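You operate a simulated robot arm through the tools that you are given. There is no shell and no other tool. Be economical: measure what you need, move in short steps, check, and stop when the job is done.

You are at the controls of a simulated two-armed robot. One attempt, no reset.

Task
Put the test stick labelled "316 3.0 mm" from the top of the feed bench on the top of the collar table and the test stick that says "Fe 2.0 mm" on the top of the elevator base. Put the salted flavour card from the top of the feed bench on the lower shelf of the fill table and the paprika flavour card on the top of the collar table. Take the blue tin and put it on the run card. Put the green pad in the sample tray of bagger 26. Take the flat snack bag from the top of the steel table and leave it on the top of the tape bench. Any order will do. Set down upright: flavour card.
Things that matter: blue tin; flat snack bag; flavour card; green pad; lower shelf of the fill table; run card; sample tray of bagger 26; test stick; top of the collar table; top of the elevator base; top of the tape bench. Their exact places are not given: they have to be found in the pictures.

It is judged by the outcome, as a careful person would: the job done as asked, and still so three seconds after it is handed in. It fails if anything else is knocked over, pushed out of place, dropped, spilled or broken.

Robot
Two 7-joint arms with three-finger grippers on one trunk, on a base that drives. Base frame: it is fixed to the floor where the robot stands at the start and does not move with it; the origin is under the middle of the robot, x ahead of it, y to its left, z up; the surface under the hand at the start is at about z = 800. Units: mm, degrees, N and s.
The left shoulder is at the start at [90, 126, 1086], the right one opposite. With the tool pointing down near the work surface each hand reaches from about 380 to 860 mm from the robot's upright axis, wherever it stands, measured 20 degrees to its own side. Places, roughly: blue tin [3500, 2000, 1000]; flat snack bag [-750, 8250, 750]; flavour card [500, 1500, 750]; green pad (7x10x3 cm) [800, 1300, 800]; lower shelf of the fill table [-2200, -1100, 200]; run card [-1500, 1500, 500]; sample tray of bagger 26 (23x44 cm) [-680, 4860, 480]; test stick [500, 0, 750]; top of the collar table [-300, 2800, 900]; top of the elevator base [-1600, 1500, 500]; top of the tape bench [-1200, 11600, 800]. Payload 2.94 kg a hand.
The tool frame of a hand sits at the grasp point between the pads (the TCP): z along the fingers, y along the line on which they close. The tips reach 30 mm beyond it. Largest opening 128 mm; the body of the gripper starts 93 mm behind the TCP.
Orientation is that of the tool frame in the base frame, as [roll, pitch, yaw] about the fixed x, y, z axes, in that order (R = Rz(yaw) Ry(pitch) Rx(roll)). With the fingers straight down and closing along the base's y, the tool's x points along the base's -x, its y along +y and its z along -z.

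Tools
- The arms move only by the tool move_arm. It takes "left_moves", "right_moves" or both (then of equal length, played together; a hand with none holds still); each is a list of rows, each a list of 7 numbers: the shift along the tool's x, y, z in mm, then the turn, a rotation vector about the tool's x, y, z in degrees, then the finger opening in mm, from 0 to 128. In form: [[x, y, z, ax, ay, az, fingers], ...]. A call has 1 to 12 rows; each row is the pose to reach, as a shift and turn from the pose commanded when the call began, along the tool's axes at that moment. Each row takes 0.2 s and may step no farther than 50 mm and 8.6 degrees from the row before; otherwise, or with a gripper value out of range, the whole call is refused. A pose out of reach is approached as far as the arm can. The call stops where the force on the tool passes 40 N (or 10 N more than at its start, if that is more) or the arm is blocked; 0.2 s more then pass. The fingers move at their own pace and stop on an object; they squeeze with about 21 N. The grip force told is the motor's: it shows also when the fingers shut on nothing. Time passes only in rows, and 0.2 s behind the last, so rows that repeat a pose let the fingers close. It gives the time, the measured TCP pose, the force on the tool (base axes), the opening and the grip force at its end, in the units of the frame above (readings bear some noise), with the torque about the TCP (base axes, N m) and any sound that the robot's microphone picked up.
- Cameras (640 x 400 px; columns grow to the right, rows downward): "scene" is now at [221.6, -8.5, 1245.3]; the picture's right is [-0.09, -1.00, 0.00], its down [-0.59, 0.06, -0.81] and it looks along [0.80, -0.08, -0.59] (base axes); focal length 276 px, centre (320, 200). "left" rides on the left gripper at [69, 15, -120] in its tool frame; the picture's right is [-0.22, 0.98, 0.00], its down [-0.82, -0.18, -0.54] and it looks along [-0.53, -0.12, 0.84] (tool axes); focal length 251 px, centre (320, 200). "right" rides on the right gripper at [69, -15, -120] in its tool frame; the picture's right is [0.21, 0.98, 0.00], its down [-0.82, 0.18, -0.54] and it looks along [-0.53, 0.12, 0.84] (tool axes); focal length 251 px, centre (320, 200).
- snapshot(camera): a new picture of that camera. It takes no simulated time.
- lift_body(by): slides the trunk up (or, below 0, down) by that many mm; the arms and the scene camera ride with it, the base frame stays. It gives what a move gives, with no picture.
- drive_base(legs): drives the robot by 1 to 6 legs, each [ahead, left, turn to the left] in mm, mm and degrees, along the robot's own axes; the way and the turn of a leg run together, so that a leg with both is an arc; at most 1500 mm and 180 degrees a leg. The arms and the cameras ride along, it lands a little off, and it stops where it bumps. It gives what a move gives.
- pan_tilt(pan, tilt): turns the head with the scene camera to pan (to the left, within 80 degrees either way) and tilt (down, from -29 to 69), counted from straight ahead of the robot. It gives what a move gives.
- locate(camera, pixels): for up to 12 pixels [column, row] of the newest picture of that camera ("zoom" is the newest enlarged one), the place [x, y, z] in the base frame of the surface seen there, good to about 2 mm. It takes no simulated time.
- inspect(camera, box): a new picture of the part [left, top, right, bottom] of that camera's present view, enlarged. It takes no simulated time.
- sign_off(): hands the job in; it is judged then, once.

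Work in short steps. Measure before you move; look again where a grasp or a placing could have gone wrong, and mend it. You have 138 turns and 164 pictures in all, those below and enlarged ones among them. Open the grippers and draw the arms clear of the work before you hand the job in, unless the task says otherwise.

The tools are called as a command line: name --argument value ..., lists and objects as JSON in quotes. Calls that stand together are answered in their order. move_arm: Moves the arms, as the interface text tells. Its arguments: {"type":"object","properties":{"left_moves":{"type":"array"},"right_moves":{"type":"array"}},"required":[]} The other tools are called the same way: lift_body (by) slides the trunk up or down; drive_base (legs) drives the base; pan_tilt (pan, tilt) turns the head that bears the scene camera; snapshot (camera) takes a picture; locate (camera, pixels) gives the place of the surface under pixels of a picture; inspect (camera, box) takes an enlarged picture of a part of a camera's view; sign_off () hands the job in.

At the start:

```text
t: 0.0
left_tool_pos: [471.5, 127.3, 1024.2]
left_ee_rot: [179.9, 0.1, -180.0]
left_ft_force: [0.6, 1.0, 0.2]
left_ft_torque: [0.0, 0.02, -0.01]
left_opening: 127.9
left_grasp_force: 0.0
right_tool_pos: [431.6, -228.2, 1100.4]
right_ee_rot: [-179.9, 0.0, -180.0]
right_ft_force: [0.8, 0.3, -0.6]
right_ft_torque: [0.03, 0.0, 0.0]
right_opening: 127.8
right_grasp_force: 0.1
trunk travel left (down, up): [-300.0, 247.0]
robot x, y, heading: [-2.4, -1.6, -0.2]
head pan, tilt: [-5.4, 36.1]
```

scene: 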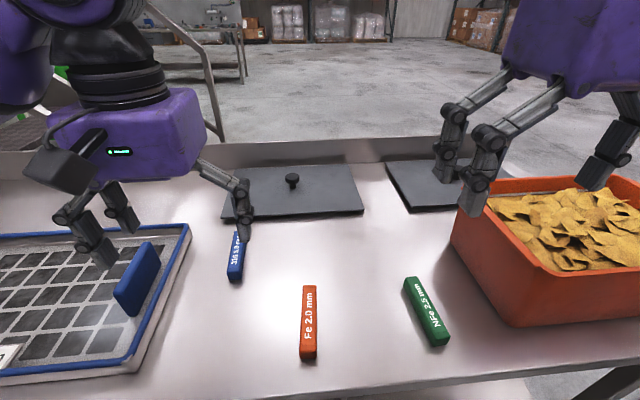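
right: 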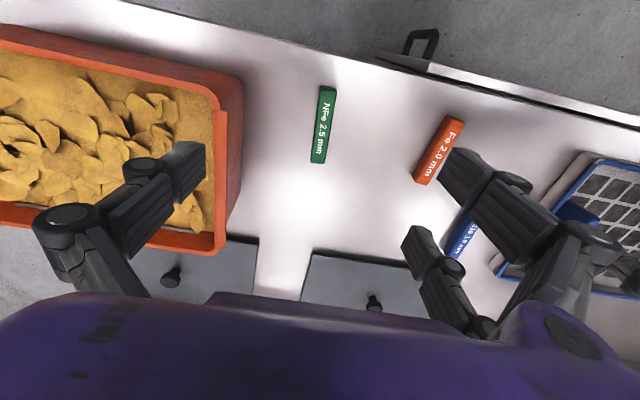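
left: 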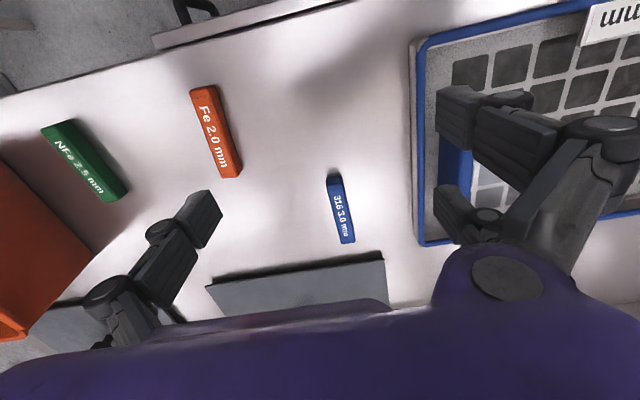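

The scene shows the blue "316 3.0 mm" stick at about (236,256), the orange "Fe 2.0 mm" one at (308,322) and the green one at (427,311). I locate the ends of both wanted sticks.

locate --camera "scene" --pixels '[[309, 287], [308, 350], [238, 235], [234, 275], [308, 322], [270, 260], [60, 300], [135, 285], [150, 245], [290, 190], [180, 250]]'

locate --camera "left" --pixels '[[206, 92], [231, 172], [333, 180], [347, 238], [192, 91], [217, 86], [240, 172], [220, 178]]'

pan_tilt --pan 70 --tilt 25

snapshot --camera "scene"

```text
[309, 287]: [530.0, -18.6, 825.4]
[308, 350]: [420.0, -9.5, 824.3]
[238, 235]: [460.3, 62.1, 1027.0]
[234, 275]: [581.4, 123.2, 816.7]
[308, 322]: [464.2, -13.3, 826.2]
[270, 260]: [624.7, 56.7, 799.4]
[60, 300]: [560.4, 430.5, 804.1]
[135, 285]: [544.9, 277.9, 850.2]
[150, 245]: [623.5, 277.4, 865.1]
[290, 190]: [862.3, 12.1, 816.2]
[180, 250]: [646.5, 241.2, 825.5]
```

```text
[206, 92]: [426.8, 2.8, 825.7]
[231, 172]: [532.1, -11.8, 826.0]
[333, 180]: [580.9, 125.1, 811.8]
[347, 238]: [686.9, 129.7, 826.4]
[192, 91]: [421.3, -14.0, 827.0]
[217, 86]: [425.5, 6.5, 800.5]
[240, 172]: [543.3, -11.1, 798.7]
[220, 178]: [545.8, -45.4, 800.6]
```

```text
t: 1.5
left_tool_pos: [471.0, 127.9, 1023.7]
left_ee_rot: [-180.0, 0.0, -180.0]
left_ft_force: [-0.4, -0.3, -0.3]
left_ft_torque: [0.02, 0.03, 0.0]
left_opening: 127.9
left_grasp_force: 0.0
right_tool_pos: [431.0, -229.2, 1101.1]
right_ee_rot: [-180.0, 0.0, 180.0]
right_ft_force: [-0.8, 0.3, -0.7]
right_ft_torque: [-0.01, -0.03, 0.0]
right_opening: 127.8
right_grasp_force: 0.1
trunk travel left (down, up): [-300.0, 247.0]
robot x, y, heading: [-0.7, 0.1, -0.0]
head pan, tilt: [70.0, 25.0]
```

```text
160 pictures are left
```

scene: 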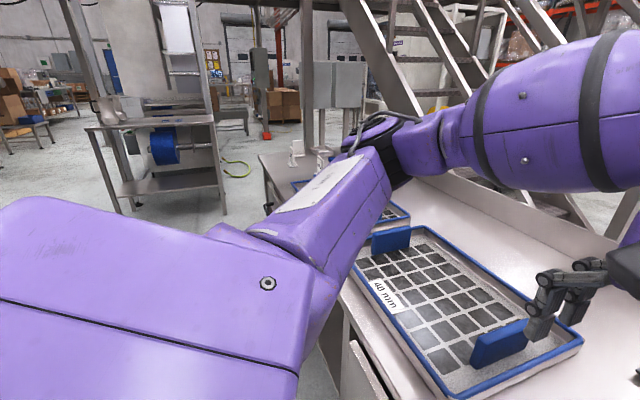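

The orange stick lies at about (478,-9), top 826, yaw about -6°. The right hand goes over it, comes down to TCP z 836 and closes.

move_arm --right_moves '[[-7, 31, 29, 0, 0, 1, 80], [-14, 63, 58, 0, 0, 2, 80], [-21, 94, 87, 0, 0, 3, 80], [-28, 126, 116, 0, 0, 4, 80], [-35, 157, 145, 0, 0, 5, 80], [-42, 189, 174, 0, 0, 6, 80], [-47, 220, 200, 0, 0, 6, 80], [-47, 220, 235, 0, 0, 6, 80], [-47, 220, 265, 0, 0, 6, 80], [-47, 220, 265, 0, 0, 6, 0], [-47, 220, 265, 0, 0, 6, 0], [-47, 220, 265, 0, 0, 6, 0]]'

snapshot --camera "right"

```text
t: 4.1
left_tool_pos: [470.8, 127.7, 1023.1]
left_ee_rot: [-180.0, -0.1, -179.9]
left_ft_force: [-0.7, 1.3, 0.2]
left_ft_torque: [0.02, 0.04, 0.01]
left_opening: 128.0
left_grasp_force: 0.0
right_tool_pos: [456.5, -75.4, 881.1]
right_ee_rot: [180.0, 0.0, 174.0]
right_ft_force: [0.0, -0.1, -0.3]
right_ft_torque: [0.0, 0.01, 0.0]
right_opening: 0.4
right_grasp_force: 3.5
right hand out of reach, approached as far as the arm can: row 6, 7, 8, 9, 10, 11, 12
trunk travel left (down, up): [-300.0, 247.0]
robot x, y, heading: [-1.7, -0.1, 0.2]
head pan, tilt: [70.0, 25.0]
```

```text
159 pictures are left
```

right: 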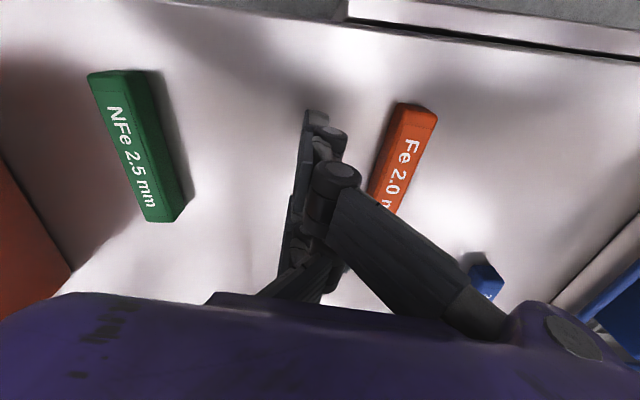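

The right hand cannot reach that near the middle. I raise it and shift the base to the left and a bit back, so that the orange stick lies on the right-hand side.

move_arm --right_moves '[[0, 0, -40, 0, 0, 0, 80], [0, 0, -80, 0, 0, 0, 80]]'

drive_base --legs '[[-50, 150, 0]]'

snapshot --camera "right"

```text
t: 4.7
left_tool_pos: [471.8, 127.2, 1024.6]
left_ee_rot: [180.0, 0.0, -179.8]
left_ft_force: [-0.2, 0.4, -0.4]
left_ft_torque: [0.04, 0.0, 0.02]
left_opening: 128.0
left_grasp_force: 0.1
right_tool_pos: [456.9, -78.9, 961.5]
right_ee_rot: [-180.0, 0.0, 174.0]
right_ft_force: [-0.8, 0.2, 0.0]
right_ft_torque: [-0.04, -0.03, 0.04]
right_opening: 58.6
right_grasp_force: 0.0
trunk travel left (down, up): [-300.0, 247.0]
robot x, y, heading: [-1.4, 2.5, -0.2]
head pan, tilt: [70.0, 25.0]
```

```text
t: 6.7
left_tool_pos: [422.2, 280.4, 1023.4]
left_ee_rot: [-179.9, 0.0, -179.9]
left_ft_force: [-0.2, -1.1, -0.3]
left_ft_torque: [0.0, -0.02, -0.02]
left_opening: 128.2
left_grasp_force: 0.1
right_tool_pos: [408.2, 73.1, 962.3]
right_ee_rot: [-179.9, 0.0, 174.1]
right_ft_force: [0.4, 0.4, 0.1]
right_ft_torque: [0.04, -0.01, -0.03]
right_opening: 79.8
right_grasp_force: 0.0
trunk travel left (down, up): [-300.0, 247.0]
robot x, y, heading: [-48.8, 153.8, 0.0]
head pan, tilt: [70.0, 25.0]
```

```text
158 pictures are left
```

right: 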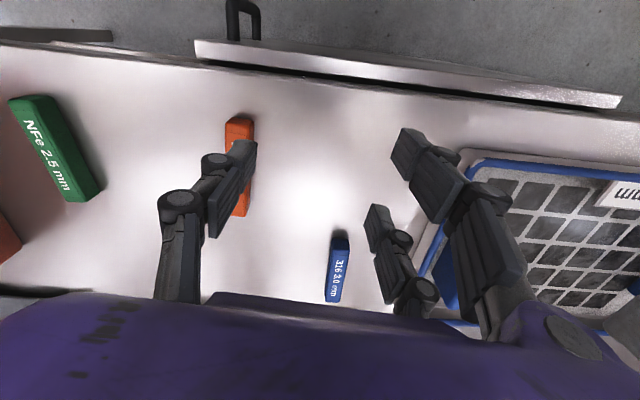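

Now the right TCP is at (408,73,962) and the orange stick at (478,-9). I step over and down with the shift turned into the tool axes.

move_arm --right_moves '[[-26, -25, 10, 0, 0, 0, 80], [-52, -50, 20, 0, 0, 0, 80], [-78, -74, 30, 0, 0, 0, 80], [-78, -74, 70, 0, 0, 0, 80], [-78, -74, 100, 0, 0, 0, 80], [-78, -74, 126, 0, 0, 0, 80]]'

snapshot --camera "right"

```text
t: 8.1
left_tool_pos: [423.0, 280.1, 1023.5]
left_ee_rot: [-180.0, 0.0, -179.9]
left_ft_force: [0.3, -0.1, 0.3]
left_ft_torque: [0.0, 0.02, -0.01]
left_opening: 128.0
left_grasp_force: 0.0
right_tool_pos: [478.8, -6.4, 833.6]
right_ee_rot: [179.9, 0.0, 174.0]
right_ft_force: [0.5, -0.3, 0.1]
right_ft_torque: [-0.03, 0.0, 0.02]
right_opening: 79.9
right_grasp_force: 0.0
trunk travel left (down, up): [-300.0, 247.0]
robot x, y, heading: [-53.3, 151.1, 0.1]
head pan, tilt: [70.0, 25.0]
```

```text
157 pictures are left
```

right: 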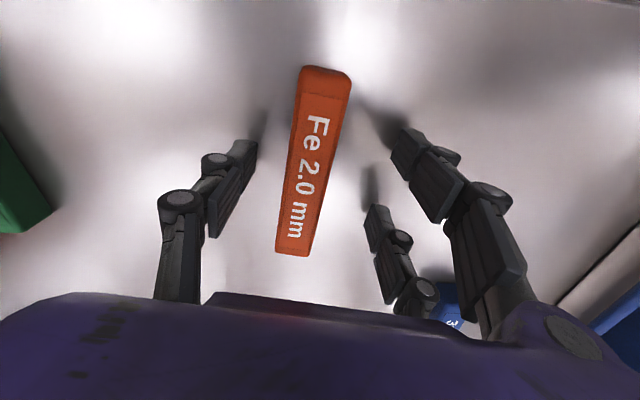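

The stick sits between the open fingers; I close and lift.

move_arm --right_moves '[[0, 0, 0, 0, 0, 0, 0], [0, 0, 0, 0, 0, 0, 0], [0, 0, 0, 0, 0, 0, 0], [0, 0, -40, 0, 0, 0, 0], [0, 0, -80, 0, 0, 0, 0], [0, 0, -120, 0, 0, 0, 0]]'

snapshot --camera "right"

snapshot --camera "left"

```text
t: 9.5
left_tool_pos: [421.2, 279.2, 1023.9]
left_ee_rot: [-180.0, 0.0, -179.8]
left_ft_force: [0.1, 0.3, 0.6]
left_ft_torque: [0.01, -0.06, -0.04]
left_opening: 127.9
left_grasp_force: 0.1
right_tool_pos: [476.0, -6.7, 957.2]
right_ee_rot: [180.0, 0.0, 174.0]
right_ft_force: [0.0, 0.3, -0.9]
right_ft_torque: [-0.02, -0.06, 0.0]
right_opening: 25.5
right_grasp_force: 21.6
trunk travel left (down, up): [-300.0, 247.0]
robot x, y, heading: [-50.0, 150.2, 0.0]
head pan, tilt: [70.0, 25.0]
```

```text
156 pictures are left
```

right: 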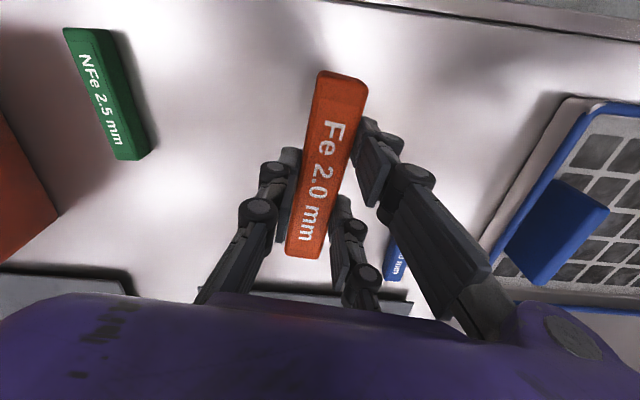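

```text
155 pictures are left
```

left: 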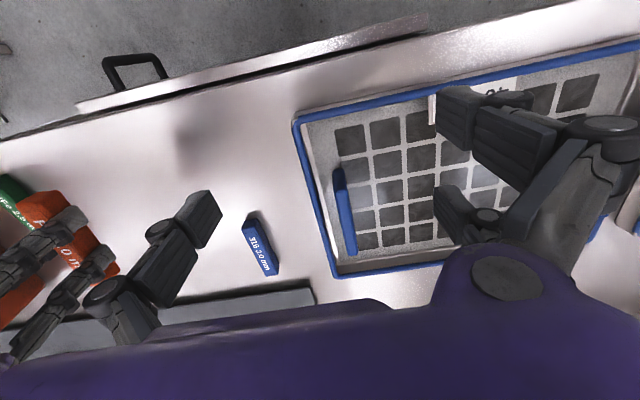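

Orange is held (opening 25.5, 21.6 N). I raise the right hand well over the red bin and drive right so that the blue stick lies before the left hand.

move_arm --right_moves '[[10, 0, -45, 0, 0, 0, 0], [20, 0, -90, 0, 0, 0, 0], [30, 0, -130, 0, 0, 0, 0]]'

drive_base --legs '[[0, -230, 0]]'

snapshot --camera "left"

```text
t: 10.3
left_tool_pos: [421.1, 280.5, 1023.3]
left_ee_rot: [-180.0, 0.0, -180.0]
left_ft_force: [0.4, 0.2, -0.7]
left_ft_torque: [0.01, -0.04, 0.06]
left_opening: 128.0
left_grasp_force: 0.0
right_tool_pos: [447.9, -3.1, 1088.1]
right_ee_rot: [-180.0, 0.0, 174.0]
right_ft_force: [-0.1, 0.2, -0.1]
right_ft_torque: [-0.05, -0.03, -0.01]
right_opening: 25.2
right_grasp_force: 21.0
trunk travel left (down, up): [-300.0, 247.0]
robot x, y, heading: [-46.6, 151.2, 0.2]
head pan, tilt: [70.0, 25.0]
```

```text
t: 12.9
left_tool_pos: [421.8, 48.8, 1023.8]
left_ee_rot: [-180.0, 0.0, 179.9]
left_ft_force: [-0.4, 0.7, -0.2]
left_ft_torque: [0.0, 0.0, 0.0]
left_opening: 127.9
left_grasp_force: 0.0
right_tool_pos: [448.4, -235.3, 1087.5]
right_ee_rot: [-180.0, 0.0, 173.8]
right_ft_force: [-0.3, 0.8, -1.1]
right_ft_torque: [-0.02, -0.04, -0.02]
right_opening: 25.5
right_grasp_force: 21.0
trunk travel left (down, up): [-300.0, 247.0]
robot x, y, heading: [-46.4, -78.6, -0.1]
head pan, tilt: [70.0, 25.0]
```

```text
154 pictures are left
```

left: 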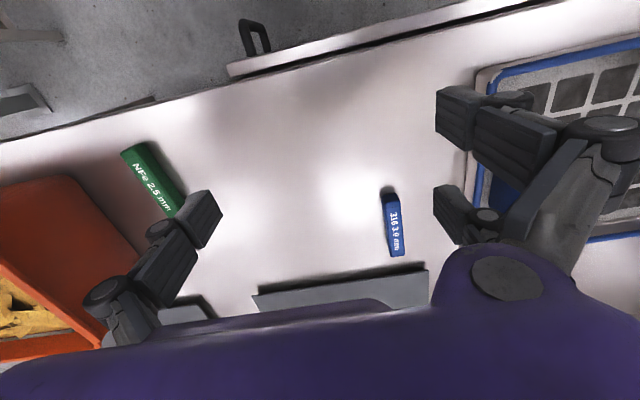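

locate --camera "left" --pixels '[[381, 194], [397, 194], [404, 248], [390, 248], [395, 225], [470, 120]]'

```text
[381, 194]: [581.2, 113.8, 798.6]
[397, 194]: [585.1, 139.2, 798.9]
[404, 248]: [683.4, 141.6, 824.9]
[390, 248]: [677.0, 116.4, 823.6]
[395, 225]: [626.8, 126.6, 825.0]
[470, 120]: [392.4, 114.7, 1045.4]
```

The blue stick's middle is at about (632,128), lying nearly along x, top 825. The left hand goes there with a 70 mm opening, down to z 836.

move_arm --left_moves '[[-35, 13, 18, 0, 0, 0, 75], [-70, 26, 36, 0, 0, 0, 75], [-105, 40, 55, 0, 0, 0, 75], [-140, 53, 73, 0, 0, 0, 75], [-175, 66, 91, 0, 0, 0, 75], [-210, 79, 110, 0, 0, 0, 75], [-210, 79, 150, 0, 0, 0, 75], [-210, 79, 188, 0, 0, 0, 75], [-210, 79, 188, 0, 0, 0, 75]]'

snapshot --camera "left"

```text
t: 14.9
left_tool_pos: [633.2, 123.9, 837.8]
left_ee_rot: [-179.9, 0.0, 179.9]
left_ft_force: [0.6, -0.1, 0.5]
left_ft_torque: [-0.01, -0.01, 0.01]
left_opening: 75.1
left_grasp_force: 0.0
right_tool_pos: [446.7, -234.8, 1086.6]
right_ee_rot: [180.0, 0.0, 173.7]
right_ft_force: [-0.1, 0.1, -0.9]
right_ft_torque: [0.01, 0.02, 0.03]
right_opening: 25.5
right_grasp_force: 21.0
trunk travel left (down, up): [-300.0, 247.0]
robot x, y, heading: [-51.2, -78.2, -0.2]
head pan, tilt: [70.0, 25.0]
```

```text
153 pictures are left
```

left: 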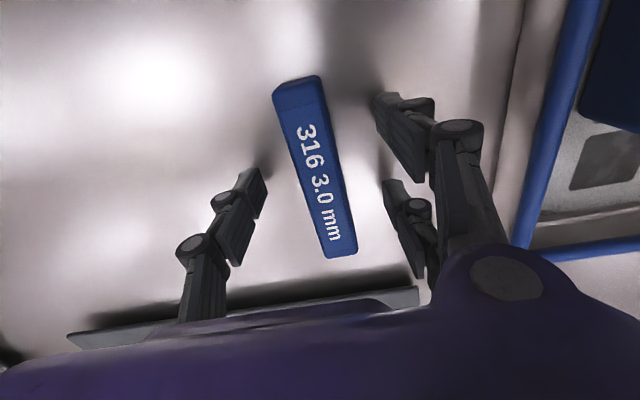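

It is between the fingers; close and lift, drawing the hand back.

move_arm --left_moves '[[0, 0, 0, 0, 0, 0, 0], [0, 0, 0, 0, 0, 0, 0], [0, 0, 0, 0, 0, 0, 0], [0, 0, -45, 0, 0, 0, 0], [0, 0, -90, 0, 0, 0, 0], [30, 0, -125, 0, 0, 0, 0], [60, 0, -160, 0, 0, 0, 0], [90, 0, -195, 0, 0, 0, 0], [120, 0, -230, 0, 0, 0, 0], [150, 0, -250, 0, 0, 0, 0]]'

pan_tilt --pan 0 --tilt 15

snapshot --camera "left"

drive_base --legs '[[-600, 0, 0], [0, 0, 90]]'

snapshot --camera "scene"

```text
t: 17.1
left_tool_pos: [480.4, 127.3, 1086.7]
left_ee_rot: [-180.0, 0.0, 180.0]
left_ft_force: [0.0, 0.4, -0.8]
left_ft_torque: [0.0, -0.02, -0.01]
left_opening: 25.6
left_grasp_force: 21.1
right_tool_pos: [446.8, -234.0, 1088.2]
right_ee_rot: [-179.9, 0.1, 173.8]
right_ft_force: [-0.5, -0.7, -1.2]
right_ft_torque: [0.01, -0.01, -0.02]
right_opening: 25.3
right_grasp_force: 21.0
trunk travel left (down, up): [-300.0, 247.0]
robot x, y, heading: [-50.6, -77.4, -0.1]
head pan, tilt: [70.0, 25.0]
```

```text
t: 18.5
left_tool_pos: [482.2, 127.5, 1085.8]
left_ee_rot: [-180.0, 0.0, 179.9]
left_ft_force: [0.3, -0.2, -1.2]
left_ft_torque: [-0.01, 0.03, -0.01]
left_opening: 25.5
left_grasp_force: 20.6
right_tool_pos: [448.1, -235.2, 1087.9]
right_ee_rot: [180.0, 0.0, 173.8]
right_ft_force: [0.9, -1.1, -0.5]
right_ft_torque: [0.04, 0.03, -0.02]
right_opening: 25.3
right_grasp_force: 20.9
trunk travel left (down, up): [-300.0, 247.0]
robot x, y, heading: [-51.3, -79.9, -0.5]
head pan, tilt: [0.0, 15.0]
```

```text
152 pictures are left
```

left: 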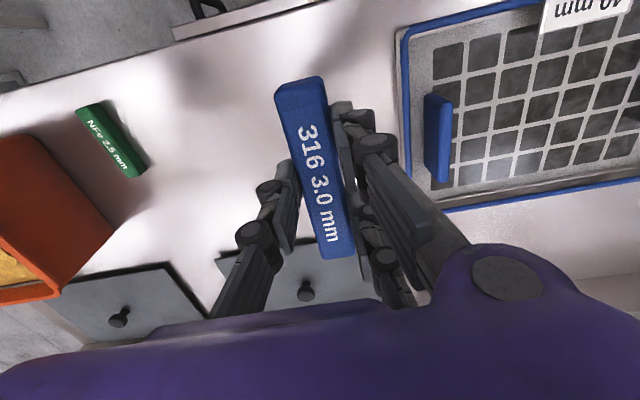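

```text
t: 25.7
left_tool_pos: [-843.2, 462.0, 1086.9]
left_ee_rot: [180.0, 0.0, -91.5]
left_ft_force: [-1.5, 1.0, 0.8]
left_ft_torque: [0.03, 0.0, 0.02]
left_opening: 25.5
left_grasp_force: 20.6
right_tool_pos: [-481.9, 419.5, 1087.6]
right_ee_rot: [-180.0, 0.0, -97.5]
right_ft_force: [-0.5, -0.5, -0.7]
right_ft_torque: [0.04, 0.01, 0.0]
right_opening: 25.2
right_grasp_force: 20.8
trunk travel left (down, up): [-300.0, 247.0]
robot x, y, heading: [-649.0, -74.8, 88.6]
head pan, tilt: [0.0, 15.0]
```

```text
151 pictures are left
```

scene: 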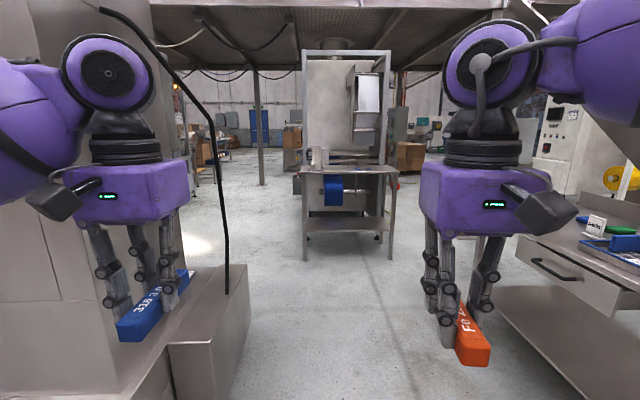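

The camera looks along +y now. I locate the low grey block on the left, the table ahead, and the cards at right.

locate --camera "scene" --pixels '[[215, 300], [205, 370], [165, 330], [60, 320], [345, 170], [320, 172], [385, 170], [330, 190], [595, 225], [618, 230], [615, 245], [600, 305]]'

inspect --camera "scene" --box '[520, 180, 640, 260]'

pan_tilt --pan 50 --tilt 30

snapshot --camera "scene"

```text
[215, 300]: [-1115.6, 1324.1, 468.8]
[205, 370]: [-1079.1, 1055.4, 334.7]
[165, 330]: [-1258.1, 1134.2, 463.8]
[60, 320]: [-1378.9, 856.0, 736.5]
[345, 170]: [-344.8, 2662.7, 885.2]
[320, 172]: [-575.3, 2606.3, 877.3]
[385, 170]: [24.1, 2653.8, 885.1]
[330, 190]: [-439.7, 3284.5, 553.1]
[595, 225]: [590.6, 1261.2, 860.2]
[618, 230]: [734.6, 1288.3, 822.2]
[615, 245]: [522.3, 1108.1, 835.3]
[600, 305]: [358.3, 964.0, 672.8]
```

```text
5.00 times, centred on (580, 220) of scene
```

zoom: 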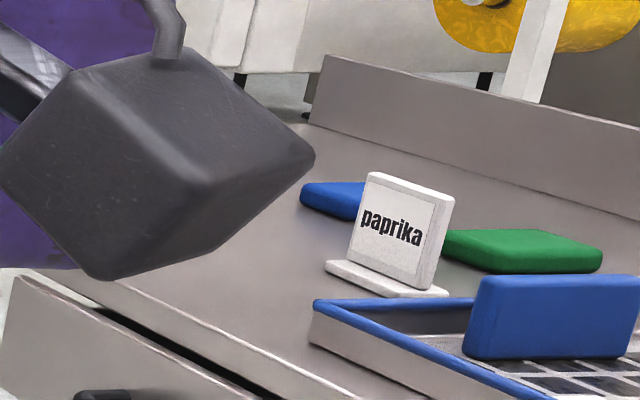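

```text
t: 26.9
left_tool_pos: [-842.9, 463.0, 1086.3]
left_ee_rot: [-180.0, 0.0, -91.5]
left_ft_force: [-0.7, -0.8, -0.4]
left_ft_torque: [0.0, 0.03, 0.0]
left_opening: 25.2
left_grasp_force: 20.5
right_tool_pos: [-482.5, 419.3, 1087.8]
right_ee_rot: [179.9, 0.0, -97.6]
right_ft_force: [0.7, -0.1, -0.8]
right_ft_torque: [0.0, 0.04, 0.01]
right_opening: 25.5
right_grasp_force: 20.9
trunk travel left (down, up): [-300.0, 247.0]
robot x, y, heading: [-648.7, -73.1, 89.0]
head pan, tilt: [50.0, 30.0]
```

```text
149 pictures are left
```

scene: 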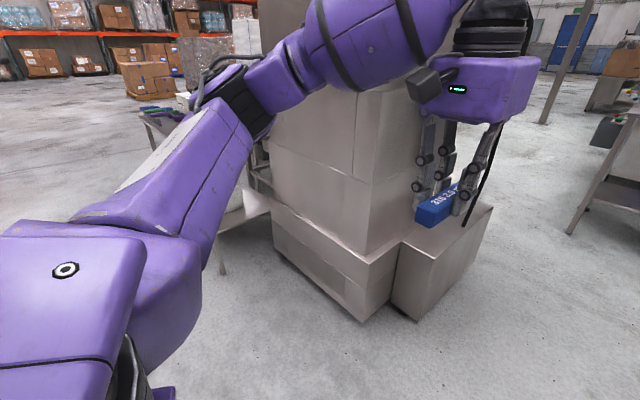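

The elevator base's top is at z≈468, x from about -1100 leftwards, y about 1060 to 1400. I drive to about (-500,1270) and turn to face it.

drive_base --legs '[[1340, -150, 0], [0, 0, 91]]'

pan_tilt --pan 0 --tilt 35

snapshot --camera "scene"

```text
t: 37.4
left_tool_pos: [-988.7, 1003.9, 1086.9]
left_ee_rot: [180.0, 0.0, 1.9]
left_ft_force: [0.0, -0.4, -1.0]
left_ft_torque: [0.0, 0.0, 0.03]
left_opening: 25.4
left_grasp_force: 20.5
right_tool_pos: [-968.8, 1367.3, 1087.6]
right_ee_rot: [-180.0, 0.0, -4.2]
right_ft_force: [0.5, 0.6, -0.8]
right_ft_torque: [-0.03, -0.03, 0.0]
right_opening: 25.5
right_grasp_force: 20.8
trunk travel left (down, up): [-300.0, 247.0]
robot x, y, heading: [-465.8, 1226.7, -178.3]
head pan, tilt: [50.0, 30.0]
```

```text
t: 38.6
left_tool_pos: [-989.6, 1004.4, 1086.1]
left_ee_rot: [-180.0, 0.0, 2.0]
left_ft_force: [-0.6, -0.3, -1.0]
left_ft_torque: [0.04, -0.03, 0.02]
left_opening: 25.3
left_grasp_force: 21.4
right_tool_pos: [-968.4, 1366.7, 1088.2]
right_ee_rot: [-180.0, 0.0, -4.2]
right_ft_force: [0.5, -0.1, 0.4]
right_ft_torque: [0.02, -0.04, -0.01]
right_opening: 25.5
right_grasp_force: 21.1
trunk travel left (down, up): [-300.0, 247.0]
robot x, y, heading: [-464.7, 1231.1, -178.0]
head pan, tilt: [0.0, 35.0]
```

```text
148 pictures are left
```

scene: 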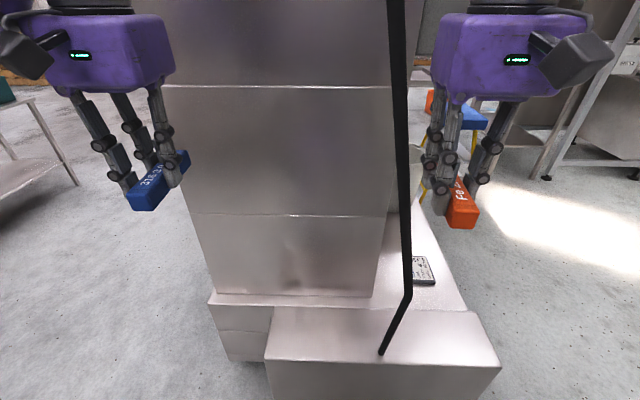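

The run card shows at (422,270) on the base; a black hose hangs in front. I locate card corners, box corners and hose.

locate --camera "scene" --pixels '[[412, 258], [430, 257], [435, 283], [414, 284], [440, 300], [400, 240], [465, 310], [490, 360], [300, 340], [385, 350], [410, 280], [395, 60]]'

inspect --camera "scene" --box '[360, 220, 520, 380]'

```text
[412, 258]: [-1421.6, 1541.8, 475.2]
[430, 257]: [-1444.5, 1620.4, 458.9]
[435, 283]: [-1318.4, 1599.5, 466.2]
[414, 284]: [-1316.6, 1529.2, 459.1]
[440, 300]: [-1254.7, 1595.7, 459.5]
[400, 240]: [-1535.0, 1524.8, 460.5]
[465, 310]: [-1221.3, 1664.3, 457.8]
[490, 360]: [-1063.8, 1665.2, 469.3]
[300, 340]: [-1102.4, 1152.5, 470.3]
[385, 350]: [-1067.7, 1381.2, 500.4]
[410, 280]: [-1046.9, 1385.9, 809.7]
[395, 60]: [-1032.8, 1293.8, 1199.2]
```

```text
2.50 times, centred on (440, 300) of scene
```

zoom: 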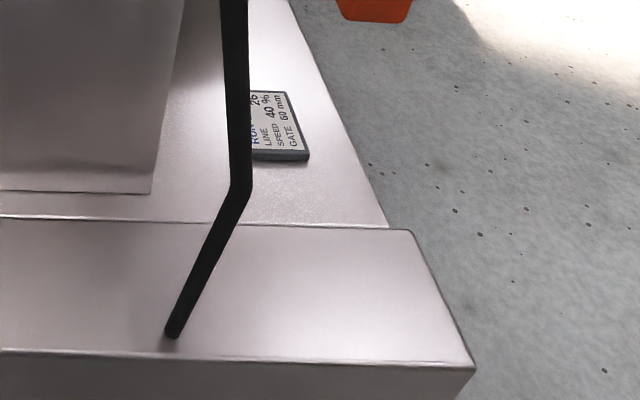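

I'll work on the base from its +y side. I look to the right to see the floor there.

pan_tilt --pan -50 --tilt 30

snapshot --camera "scene"

```text
t: 39.8
left_tool_pos: [-990.1, 1004.0, 1087.4]
left_ee_rot: [-180.0, -0.1, 1.9]
left_ft_force: [-0.2, 0.5, -0.4]
left_ft_torque: [0.0, 0.0, -0.01]
left_opening: 25.2
left_grasp_force: 20.8
right_tool_pos: [-969.1, 1365.6, 1086.6]
right_ee_rot: [-180.0, 0.0, -4.3]
right_ft_force: [-0.4, 0.5, -1.1]
right_ft_torque: [-0.03, 0.02, 0.01]
right_opening: 25.5
right_grasp_force: 20.8
trunk travel left (down, up): [-300.0, 247.0]
robot x, y, heading: [-464.5, 1231.4, -178.3]
head pan, tilt: [-50.0, 30.0]
```

```text
146 pictures are left
```

scene: 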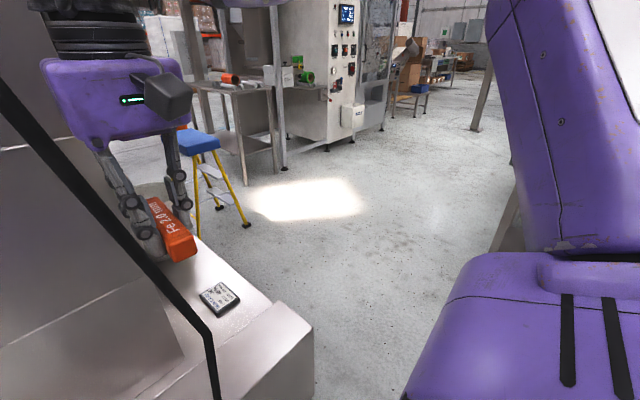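

locate --camera "scene" --pixels '[[245, 226], [195, 235], [200, 140], [210, 288], [237, 298], [222, 313], [200, 296], [235, 260], [275, 184], [190, 235]]'

drive_base --legs '[[0, 1100, 0]]'

```text
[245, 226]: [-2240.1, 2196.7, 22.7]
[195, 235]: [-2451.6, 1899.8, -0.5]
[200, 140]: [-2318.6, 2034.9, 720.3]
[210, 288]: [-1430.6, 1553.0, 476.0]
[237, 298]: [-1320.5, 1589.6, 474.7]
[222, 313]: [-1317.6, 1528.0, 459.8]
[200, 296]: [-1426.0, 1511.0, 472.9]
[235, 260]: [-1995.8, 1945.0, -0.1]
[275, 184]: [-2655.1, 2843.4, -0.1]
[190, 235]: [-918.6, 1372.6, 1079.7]
```

```text
t: 49.8
left_tool_pos: [-974.3, -94.0, 1086.3]
left_ee_rot: [180.0, 0.0, 0.4]
left_ft_force: [0.1, -0.2, 0.1]
left_ft_torque: [0.02, 0.01, -0.02]
left_opening: 25.3
left_grasp_force: 21.0
right_tool_pos: [-944.2, 268.2, 1087.3]
right_ee_rot: [179.9, 0.0, -5.7]
right_ft_force: [-0.5, -0.9, -0.5]
right_ft_torque: [0.03, -0.01, 0.01]
right_opening: 25.3
right_grasp_force: 20.8
trunk travel left (down, up): [-300.0, 247.0]
robot x, y, heading: [-443.8, 115.5, -179.6]
head pan, tilt: [-50.0, 30.0]
```

I had the sign of "left" wrong; nothing was touched. I back off 120 mm to pass the hose clear and drive to the right to y≈2270, then ahead and turn to face -y.

drive_base --legs '[[-150, 0, 0], [0, -1080, 0], [0, -1100, 0], [450, 0, 0], [0, 0, 90]]'

pan_tilt --pan 0 --tilt 40

snapshot --camera "scene"

```text
t: 72.6
left_tool_pos: [-1182.0, 2167.1, 1087.8]
left_ee_rot: [-179.8, 0.1, -2.3]
left_ft_force: [0.5, -0.1, -1.1]
left_ft_torque: [0.04, 0.01, 0.03]
left_opening: 25.2
left_grasp_force: 21.1
right_tool_pos: [-1134.5, 2526.7, 1088.1]
right_ee_rot: [-180.0, 0.0, -8.2]
right_ft_force: [0.4, 0.1, -0.4]
right_ft_torque: [0.02, 0.02, 0.01]
right_opening: 25.5
right_grasp_force: 20.6
trunk travel left (down, up): [-300.0, 247.0]
robot x, y, heading: [-643.9, 2356.8, 177.8]
head pan, tilt: [-50.0, 30.0]
stopped in leg 4: the robot was blocked; the commanded pose is now the measured one
```

```text
t: 73.8
left_tool_pos: [-1181.3, 2167.8, 1087.6]
left_ee_rot: [-179.8, 0.1, -2.2]
left_ft_force: [-0.2, -0.2, -0.7]
left_ft_torque: [-0.04, 0.0, 0.0]
left_opening: 25.6
left_grasp_force: 20.6
right_tool_pos: [-1136.5, 2528.1, 1087.9]
right_ee_rot: [179.9, 0.0, -8.3]
right_ft_force: [0.4, 0.6, -0.3]
right_ft_torque: [-0.01, 0.0, -0.02]
right_opening: 25.5
right_grasp_force: 21.0
trunk travel left (down, up): [-300.0, 247.0]
robot x, y, heading: [-647.3, 2354.5, 177.5]
head pan, tilt: [0.0, 40.0]
```

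```text
145 pictures are left
```

scene: 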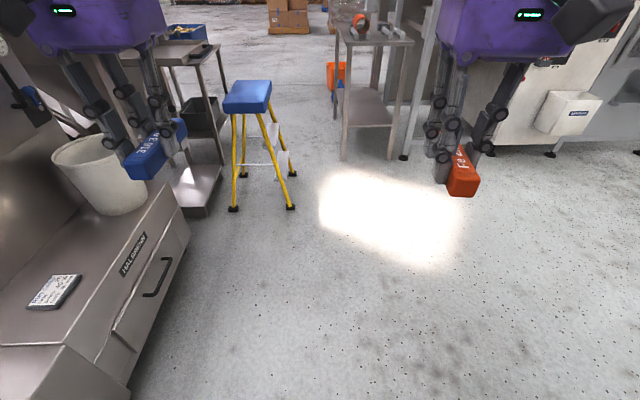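

Leg 4 was blocked, probably at the collar table's corner to my right. I look there.

pan_tilt --pan -80 --tilt 45

snapshot --camera "scene"

```text
t: 75.3
left_tool_pos: [-1183.1, 2167.5, 1087.4]
left_ee_rot: [-179.9, 0.0, -2.2]
left_ft_force: [1.0, 0.3, -0.6]
left_ft_torque: [0.02, -0.01, -0.01]
left_opening: 25.4
left_grasp_force: 20.8
right_tool_pos: [-1136.9, 2526.9, 1087.8]
right_ee_rot: [-180.0, 0.0, -8.3]
right_ft_force: [0.4, -0.3, -0.8]
right_ft_torque: [-0.02, 0.03, -0.03]
right_opening: 25.5
right_grasp_force: 21.0
trunk travel left (down, up): [-300.0, 247.0]
robot x, y, heading: [-643.3, 2352.2, 178.0]
head pan, tilt: [-80.0, 45.0]
```

```text
144 pictures are left
```

scene: 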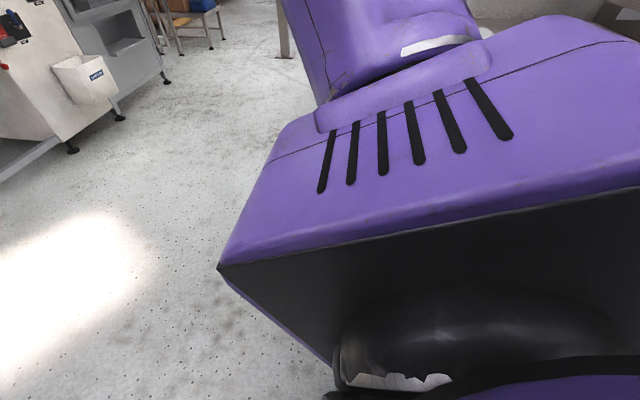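

I move 150 mm away from it (to the left, -y), then forward 400 and turn.

drive_base --legs '[[0, 130, 0], [420, 0, 0], [0, 0, 92]]'

pan_tilt --pan 0 --tilt 40

snapshot --camera "scene"

```text
t: 83.2
left_tool_pos: [-861.8, 1716.2, 1086.7]
left_ee_rot: [-179.9, 0.1, 90.7]
left_ft_force: [-0.2, -0.1, -0.8]
left_ft_torque: [-0.01, 0.02, -0.01]
left_opening: 25.4
left_grasp_force: 21.4
right_tool_pos: [-1224.8, 1743.0, 1088.4]
right_ee_rot: [180.0, 0.1, 84.6]
right_ft_force: [-0.3, -0.5, -0.2]
right_ft_torque: [-0.01, 0.02, -0.02]
right_opening: 25.2
right_grasp_force: 21.2
trunk travel left (down, up): [-300.0, 247.0]
robot x, y, heading: [-1069.8, 2246.8, -89.4]
head pan, tilt: [-80.0, 45.0]
```

```text
t: 84.8
left_tool_pos: [-861.4, 1716.2, 1085.9]
left_ee_rot: [-179.9, 0.1, 90.7]
left_ft_force: [0.3, -0.3, -0.3]
left_ft_torque: [0.03, -0.01, 0.01]
left_opening: 25.5
left_grasp_force: 20.6
right_tool_pos: [-1225.0, 1743.6, 1086.7]
right_ee_rot: [179.9, -0.1, 84.6]
right_ft_force: [-0.1, -0.1, -0.1]
right_ft_torque: [0.02, 0.0, 0.03]
right_opening: 25.4
right_grasp_force: 20.5
trunk travel left (down, up): [-300.0, 247.0]
robot x, y, heading: [-1074.7, 2241.0, -89.5]
head pan, tilt: [0.0, 40.0]
```

```text
143 pictures are left
```

scene: 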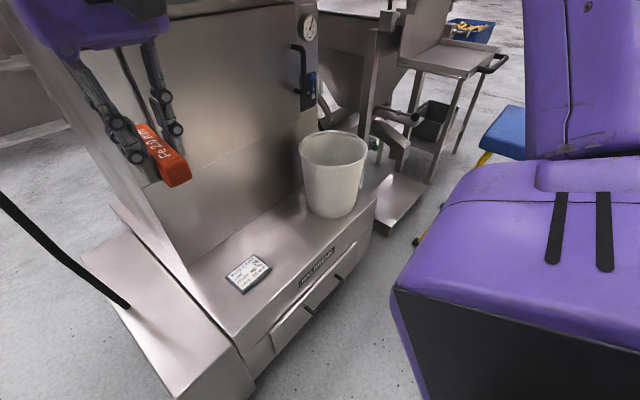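

The picture seems not to be taken straight ahead; I look again.

snapshot --camera "scene"

locate --camera "scene" --pixels '[[225, 272], [257, 254], [272, 266], [238, 292], [240, 335], [360, 205], [320, 215], [210, 265], [165, 175]]'

```text
142 pictures are left
```

scene: 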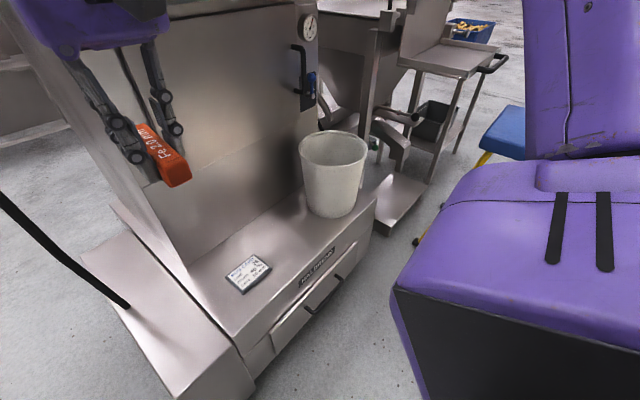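

```text
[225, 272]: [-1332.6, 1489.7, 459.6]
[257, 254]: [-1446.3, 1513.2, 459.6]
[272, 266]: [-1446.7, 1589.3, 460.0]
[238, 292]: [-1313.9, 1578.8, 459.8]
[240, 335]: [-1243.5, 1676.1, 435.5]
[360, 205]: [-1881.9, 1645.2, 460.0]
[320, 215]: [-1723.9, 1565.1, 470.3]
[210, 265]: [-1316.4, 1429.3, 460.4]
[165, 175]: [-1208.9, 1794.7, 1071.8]
```

Card spans x -1318…-1446, y 1490…1590; base top z 460. I'll lay Fe at about x -1515, between card and bucket; check the bucket's side, shift right 250 and lower the trunk.

locate --camera "scene" --pixels '[[301, 155], [306, 195], [310, 207], [330, 132], [365, 160], [280, 180]]'

drive_base --legs '[[0, -250, 0]]'

lift_body --by -295

snapshot --camera "right"

```text
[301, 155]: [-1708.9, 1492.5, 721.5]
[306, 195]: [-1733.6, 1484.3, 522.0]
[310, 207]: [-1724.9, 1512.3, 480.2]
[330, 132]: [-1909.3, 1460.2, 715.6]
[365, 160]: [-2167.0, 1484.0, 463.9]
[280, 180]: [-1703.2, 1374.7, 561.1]
```

```text
t: 87.6
left_tool_pos: [-1121.2, 1711.9, 1087.1]
left_ee_rot: [-179.9, 0.2, 90.4]
left_ft_force: [0.0, -1.0, -1.7]
left_ft_torque: [0.0, 0.0, -0.01]
left_opening: 25.2
left_grasp_force: 21.3
right_tool_pos: [-1482.3, 1743.4, 1087.4]
right_ee_rot: [179.9, 0.0, 84.3]
right_ft_force: [0.8, 0.9, -1.5]
right_ft_torque: [0.0, 0.0, -0.03]
right_opening: 25.5
right_grasp_force: 21.1
trunk travel left (down, up): [-300.0, 247.0]
robot x, y, heading: [-1330.6, 2245.0, -89.5]
head pan, tilt: [0.0, 40.0]
```

```text
t: 90.5
left_tool_pos: [-1119.9, 1712.1, 792.2]
left_ee_rot: [-179.9, 0.1, 90.4]
left_ft_force: [-0.3, 0.2, -0.7]
left_ft_torque: [-0.01, 0.0, 0.01]
left_opening: 25.4
left_grasp_force: 20.9
right_tool_pos: [-1481.5, 1742.6, 791.7]
right_ee_rot: [-179.9, -0.1, 84.3]
right_ft_force: [-1.2, 0.1, 0.2]
right_ft_torque: [0.01, 0.01, -0.01]
right_opening: 25.3
right_grasp_force: 20.8
trunk travel left (down, up): [-5.0, 542.0]
robot x, y, heading: [-1331.0, 2239.9, -89.6]
head pan, tilt: [0.0, 40.0]
```

```text
141 pictures are left
```

right: 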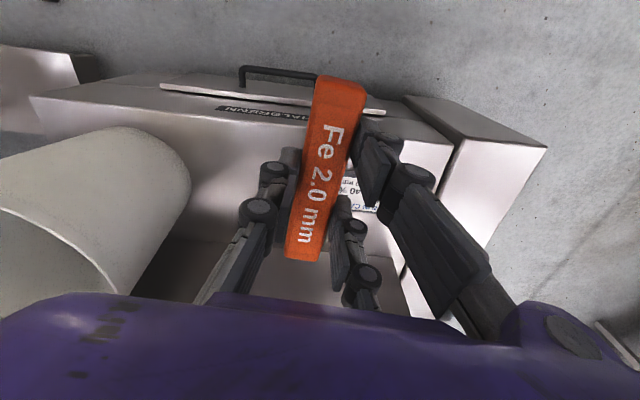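

I move the right hand to (-1520,1575) and down to just above contact.

move_arm --right_moves '[[-43, -5, 20, 0, 0, 0, 0], [-86, -11, 40, 0, 0, 0, 0], [-128, -16, 60, 0, 0, 0, 0], [-171, -22, 80, 0, 0, 0, 0], [-171, -22, 125, 0, 0, 0, 0], [-171, -22, 170, 0, 0, 0, 0], [-171, -22, 215, 0, 0, 0, 0], [-171, -22, 255, 0, 0, 0, 0], [-171, -22, 285, 0, 0, 0, 0], [-171, -22, 289, 0, 0, 0, 0]]'

snapshot --camera "right"

```text
t: 92.8
left_tool_pos: [-1119.7, 1713.8, 790.6]
left_ee_rot: [-179.9, 0.2, 90.5]
left_ft_force: [-0.2, -0.2, -0.5]
left_ft_torque: [0.01, -0.02, 0.01]
left_opening: 25.3
left_grasp_force: 20.8
right_tool_pos: [-1522.1, 1572.4, 503.0]
right_ee_rot: [-180.0, -0.1, 84.3]
right_ft_force: [-0.8, 0.0, -0.5]
right_ft_torque: [0.01, -0.01, -0.01]
right_opening: 25.6
right_grasp_force: 21.0
trunk travel left (down, up): [-5.0, 542.0]
robot x, y, heading: [-1328.3, 2241.7, -89.3]
head pan, tilt: [0.0, 40.0]
```

```text
140 pictures are left
```

right: 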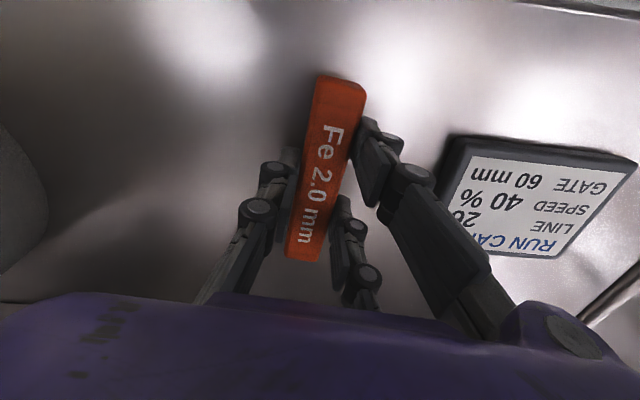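

About 8 mm above the surface; I lower with contact, open to 50 and rise. I also measure the run card in this view.

locate --camera "right" --pixels '[[452, 150], [620, 165], [555, 250], [470, 245], [535, 205]]'

move_arm --right_moves '[[0, 0, 4, 0, 0, 0, 0], [0, 0, 8, 0, 0, 0, 0], [0, 0, 8, 0, 0, 0, 50], [0, 0, 8, 0, 0, 0, 50], [0, 0, -30, 0, 0, 0, 50], [0, 0, -75, 0, 0, 0, 50], [0, 0, -120, 0, 0, 0, 50]]'

snapshot --camera "right"

```text
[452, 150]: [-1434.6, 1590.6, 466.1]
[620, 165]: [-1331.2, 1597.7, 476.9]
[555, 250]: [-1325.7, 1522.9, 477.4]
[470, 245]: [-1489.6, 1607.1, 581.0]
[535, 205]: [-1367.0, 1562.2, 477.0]
```

```text
t: 94.3
left_tool_pos: [-1119.1, 1712.5, 791.7]
left_ee_rot: [-179.9, 0.1, 90.4]
left_ft_force: [-0.9, 0.3, -0.9]
left_ft_torque: [0.0, -0.01, -0.02]
left_opening: 25.5
left_grasp_force: 20.8
right_tool_pos: [-1519.5, 1574.5, 624.7]
right_ee_rot: [-179.9, 0.0, 84.3]
right_ft_force: [0.0, -1.3, -0.3]
right_ft_torque: [-0.03, 0.01, 0.0]
right_opening: 50.3
right_grasp_force: 0.0
trunk travel left (down, up): [-5.0, 542.0]
robot x, y, heading: [-1331.0, 2242.1, -89.8]
head pan, tilt: [0.0, 40.0]
```

```text
139 pictures are left
```

right: 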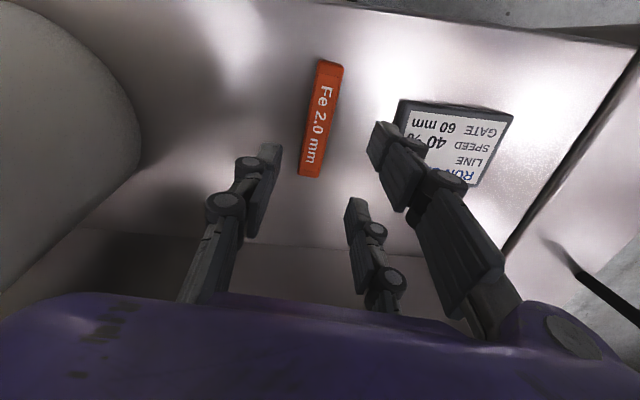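

The Fe stick lies on the elevator base beside the run card. I draw the right arm back, raise the trunk and go face the collar table.

move_arm --right_moves '[[30, 0, -35, 0, 0, 0, 50], [60, 0, -70, 0, 0, 0, 50], [90, 0, -105, 0, 0, 0, 50], [130, 0, -130, 0, 0, 0, 50], [170, 0, -150, 0, 0, 0, 50]]'

lift_body --by 295

drive_base --legs '[[0, 1150, 0], [250, 0, 0], [0, 0, -178]]'

snapshot --camera "scene"

```text
t: 95.5
left_tool_pos: [-1119.0, 1712.3, 792.5]
left_ee_rot: [-179.9, 0.0, 90.4]
left_ft_force: [-0.7, 0.4, -0.5]
left_ft_torque: [-0.02, 0.01, 0.02]
left_opening: 25.4
left_grasp_force: 21.1
right_tool_pos: [-1504.8, 1745.0, 773.7]
right_ee_rot: [180.0, 0.0, 84.3]
right_ft_force: [0.2, -0.2, -0.5]
right_ft_torque: [-0.04, 0.02, -0.02]
right_opening: 50.4
right_grasp_force: 0.0
trunk travel left (down, up): [-5.0, 542.0]
robot x, y, heading: [-1330.3, 2237.7, -89.4]
head pan, tilt: [0.0, 40.0]
```

```text
t: 98.5
left_tool_pos: [-1120.3, 1711.3, 1086.6]
left_ee_rot: [-180.0, 0.1, 90.4]
left_ft_force: [0.2, -0.1, -1.1]
left_ft_torque: [0.02, 0.01, 0.02]
left_opening: 25.3
left_grasp_force: 21.2
right_tool_pos: [-1504.2, 1743.5, 1068.8]
right_ee_rot: [-180.0, 0.0, 84.3]
right_ft_force: [0.0, 0.6, -0.4]
right_ft_torque: [0.01, -0.01, -0.02]
right_opening: 50.0
right_grasp_force: 0.0
trunk travel left (down, up): [-300.0, 247.0]
robot x, y, heading: [-1330.7, 2244.3, -89.7]
head pan, tilt: [0.0, 40.0]
```

```text
t: 117.5
left_tool_pos: [-412.6, 2516.8, 1086.8]
left_ee_rot: [-179.9, 0.1, -89.2]
left_ft_force: [-0.3, -0.2, -1.3]
left_ft_torque: [0.02, 0.01, 0.02]
left_opening: 25.6
left_grasp_force: 20.5
right_tool_pos: [-27.5, 2489.1, 1068.6]
right_ee_rot: [-180.0, 0.0, -95.1]
right_ft_force: [-0.7, 0.4, -0.1]
right_ft_torque: [-0.01, 0.0, 0.02]
right_opening: 49.8
right_grasp_force: 0.1
trunk travel left (down, up): [-300.0, 247.0]
robot x, y, heading: [-194.3, 1989.1, 91.1]
head pan, tilt: [0.0, 40.0]
```

```text
138 pictures are left
```

scene: 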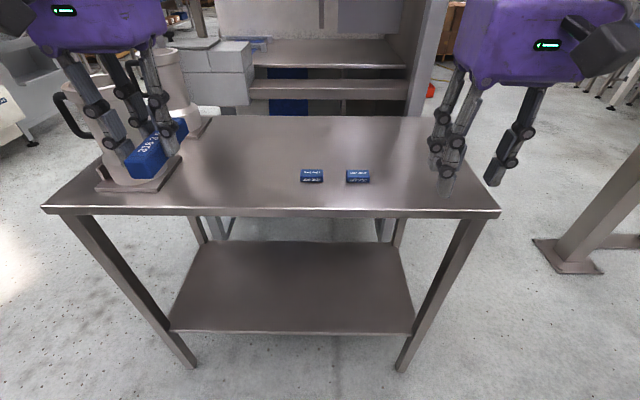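

The table top has two forming collars at left and two small blue packets at (312,176),(357,176). I locate the free part and edges.

locate --camera "scene" --pixels '[[250, 175], [250, 200], [225, 160], [312, 180], [357, 180], [182, 180], [60, 207], [490, 210], [400, 170], [270, 211]]'

```text
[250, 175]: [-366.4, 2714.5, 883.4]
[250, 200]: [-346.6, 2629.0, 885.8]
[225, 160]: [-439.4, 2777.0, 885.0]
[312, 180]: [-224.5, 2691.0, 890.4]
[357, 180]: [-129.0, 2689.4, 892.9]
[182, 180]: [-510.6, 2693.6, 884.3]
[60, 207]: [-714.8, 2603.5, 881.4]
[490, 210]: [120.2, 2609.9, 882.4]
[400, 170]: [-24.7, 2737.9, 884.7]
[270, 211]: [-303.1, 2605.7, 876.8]
```

I take the left hand to (-375,2720) and lower until just above the top.

move_arm --left_moves '[[-41, -8, 8, 0, 0, 0, 0], [-82, -16, 16, 0, 0, 0, 0], [-123, -24, 24, 0, 0, 0, 0], [-164, -32, 32, 0, 0, 0, 0], [-203, -40, 40, 0, 0, 0, 0], [-203, -40, 85, 0, 0, 0, 0], [-203, -40, 125, 0, 0, 0, 0], [-203, -40, 155, 0, 0, 0, 0], [-203, -40, 158, 0, 0, 0, 0]]'

snapshot --camera "left"

```text
t: 119.5
left_tool_pos: [-373.7, 2720.5, 930.4]
left_ee_rot: [-179.9, 0.1, -89.0]
left_ft_force: [0.4, 0.4, -0.4]
left_ft_torque: [0.01, 0.03, 0.01]
left_opening: 25.2
left_grasp_force: 20.7
right_tool_pos: [-27.9, 2488.5, 1068.7]
right_ee_rot: [179.9, 0.0, -95.0]
right_ft_force: [0.7, -0.5, -0.8]
right_ft_torque: [0.0, 0.01, -0.02]
right_opening: 49.9
right_grasp_force: 0.1
trunk travel left (down, up): [-300.0, 247.0]
robot x, y, heading: [-199.8, 1992.6, 90.8]
head pan, tilt: [0.0, 40.0]
```

```text
137 pictures are left
```

left: 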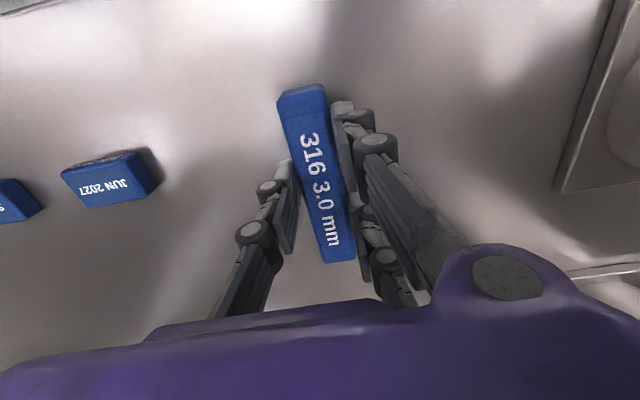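

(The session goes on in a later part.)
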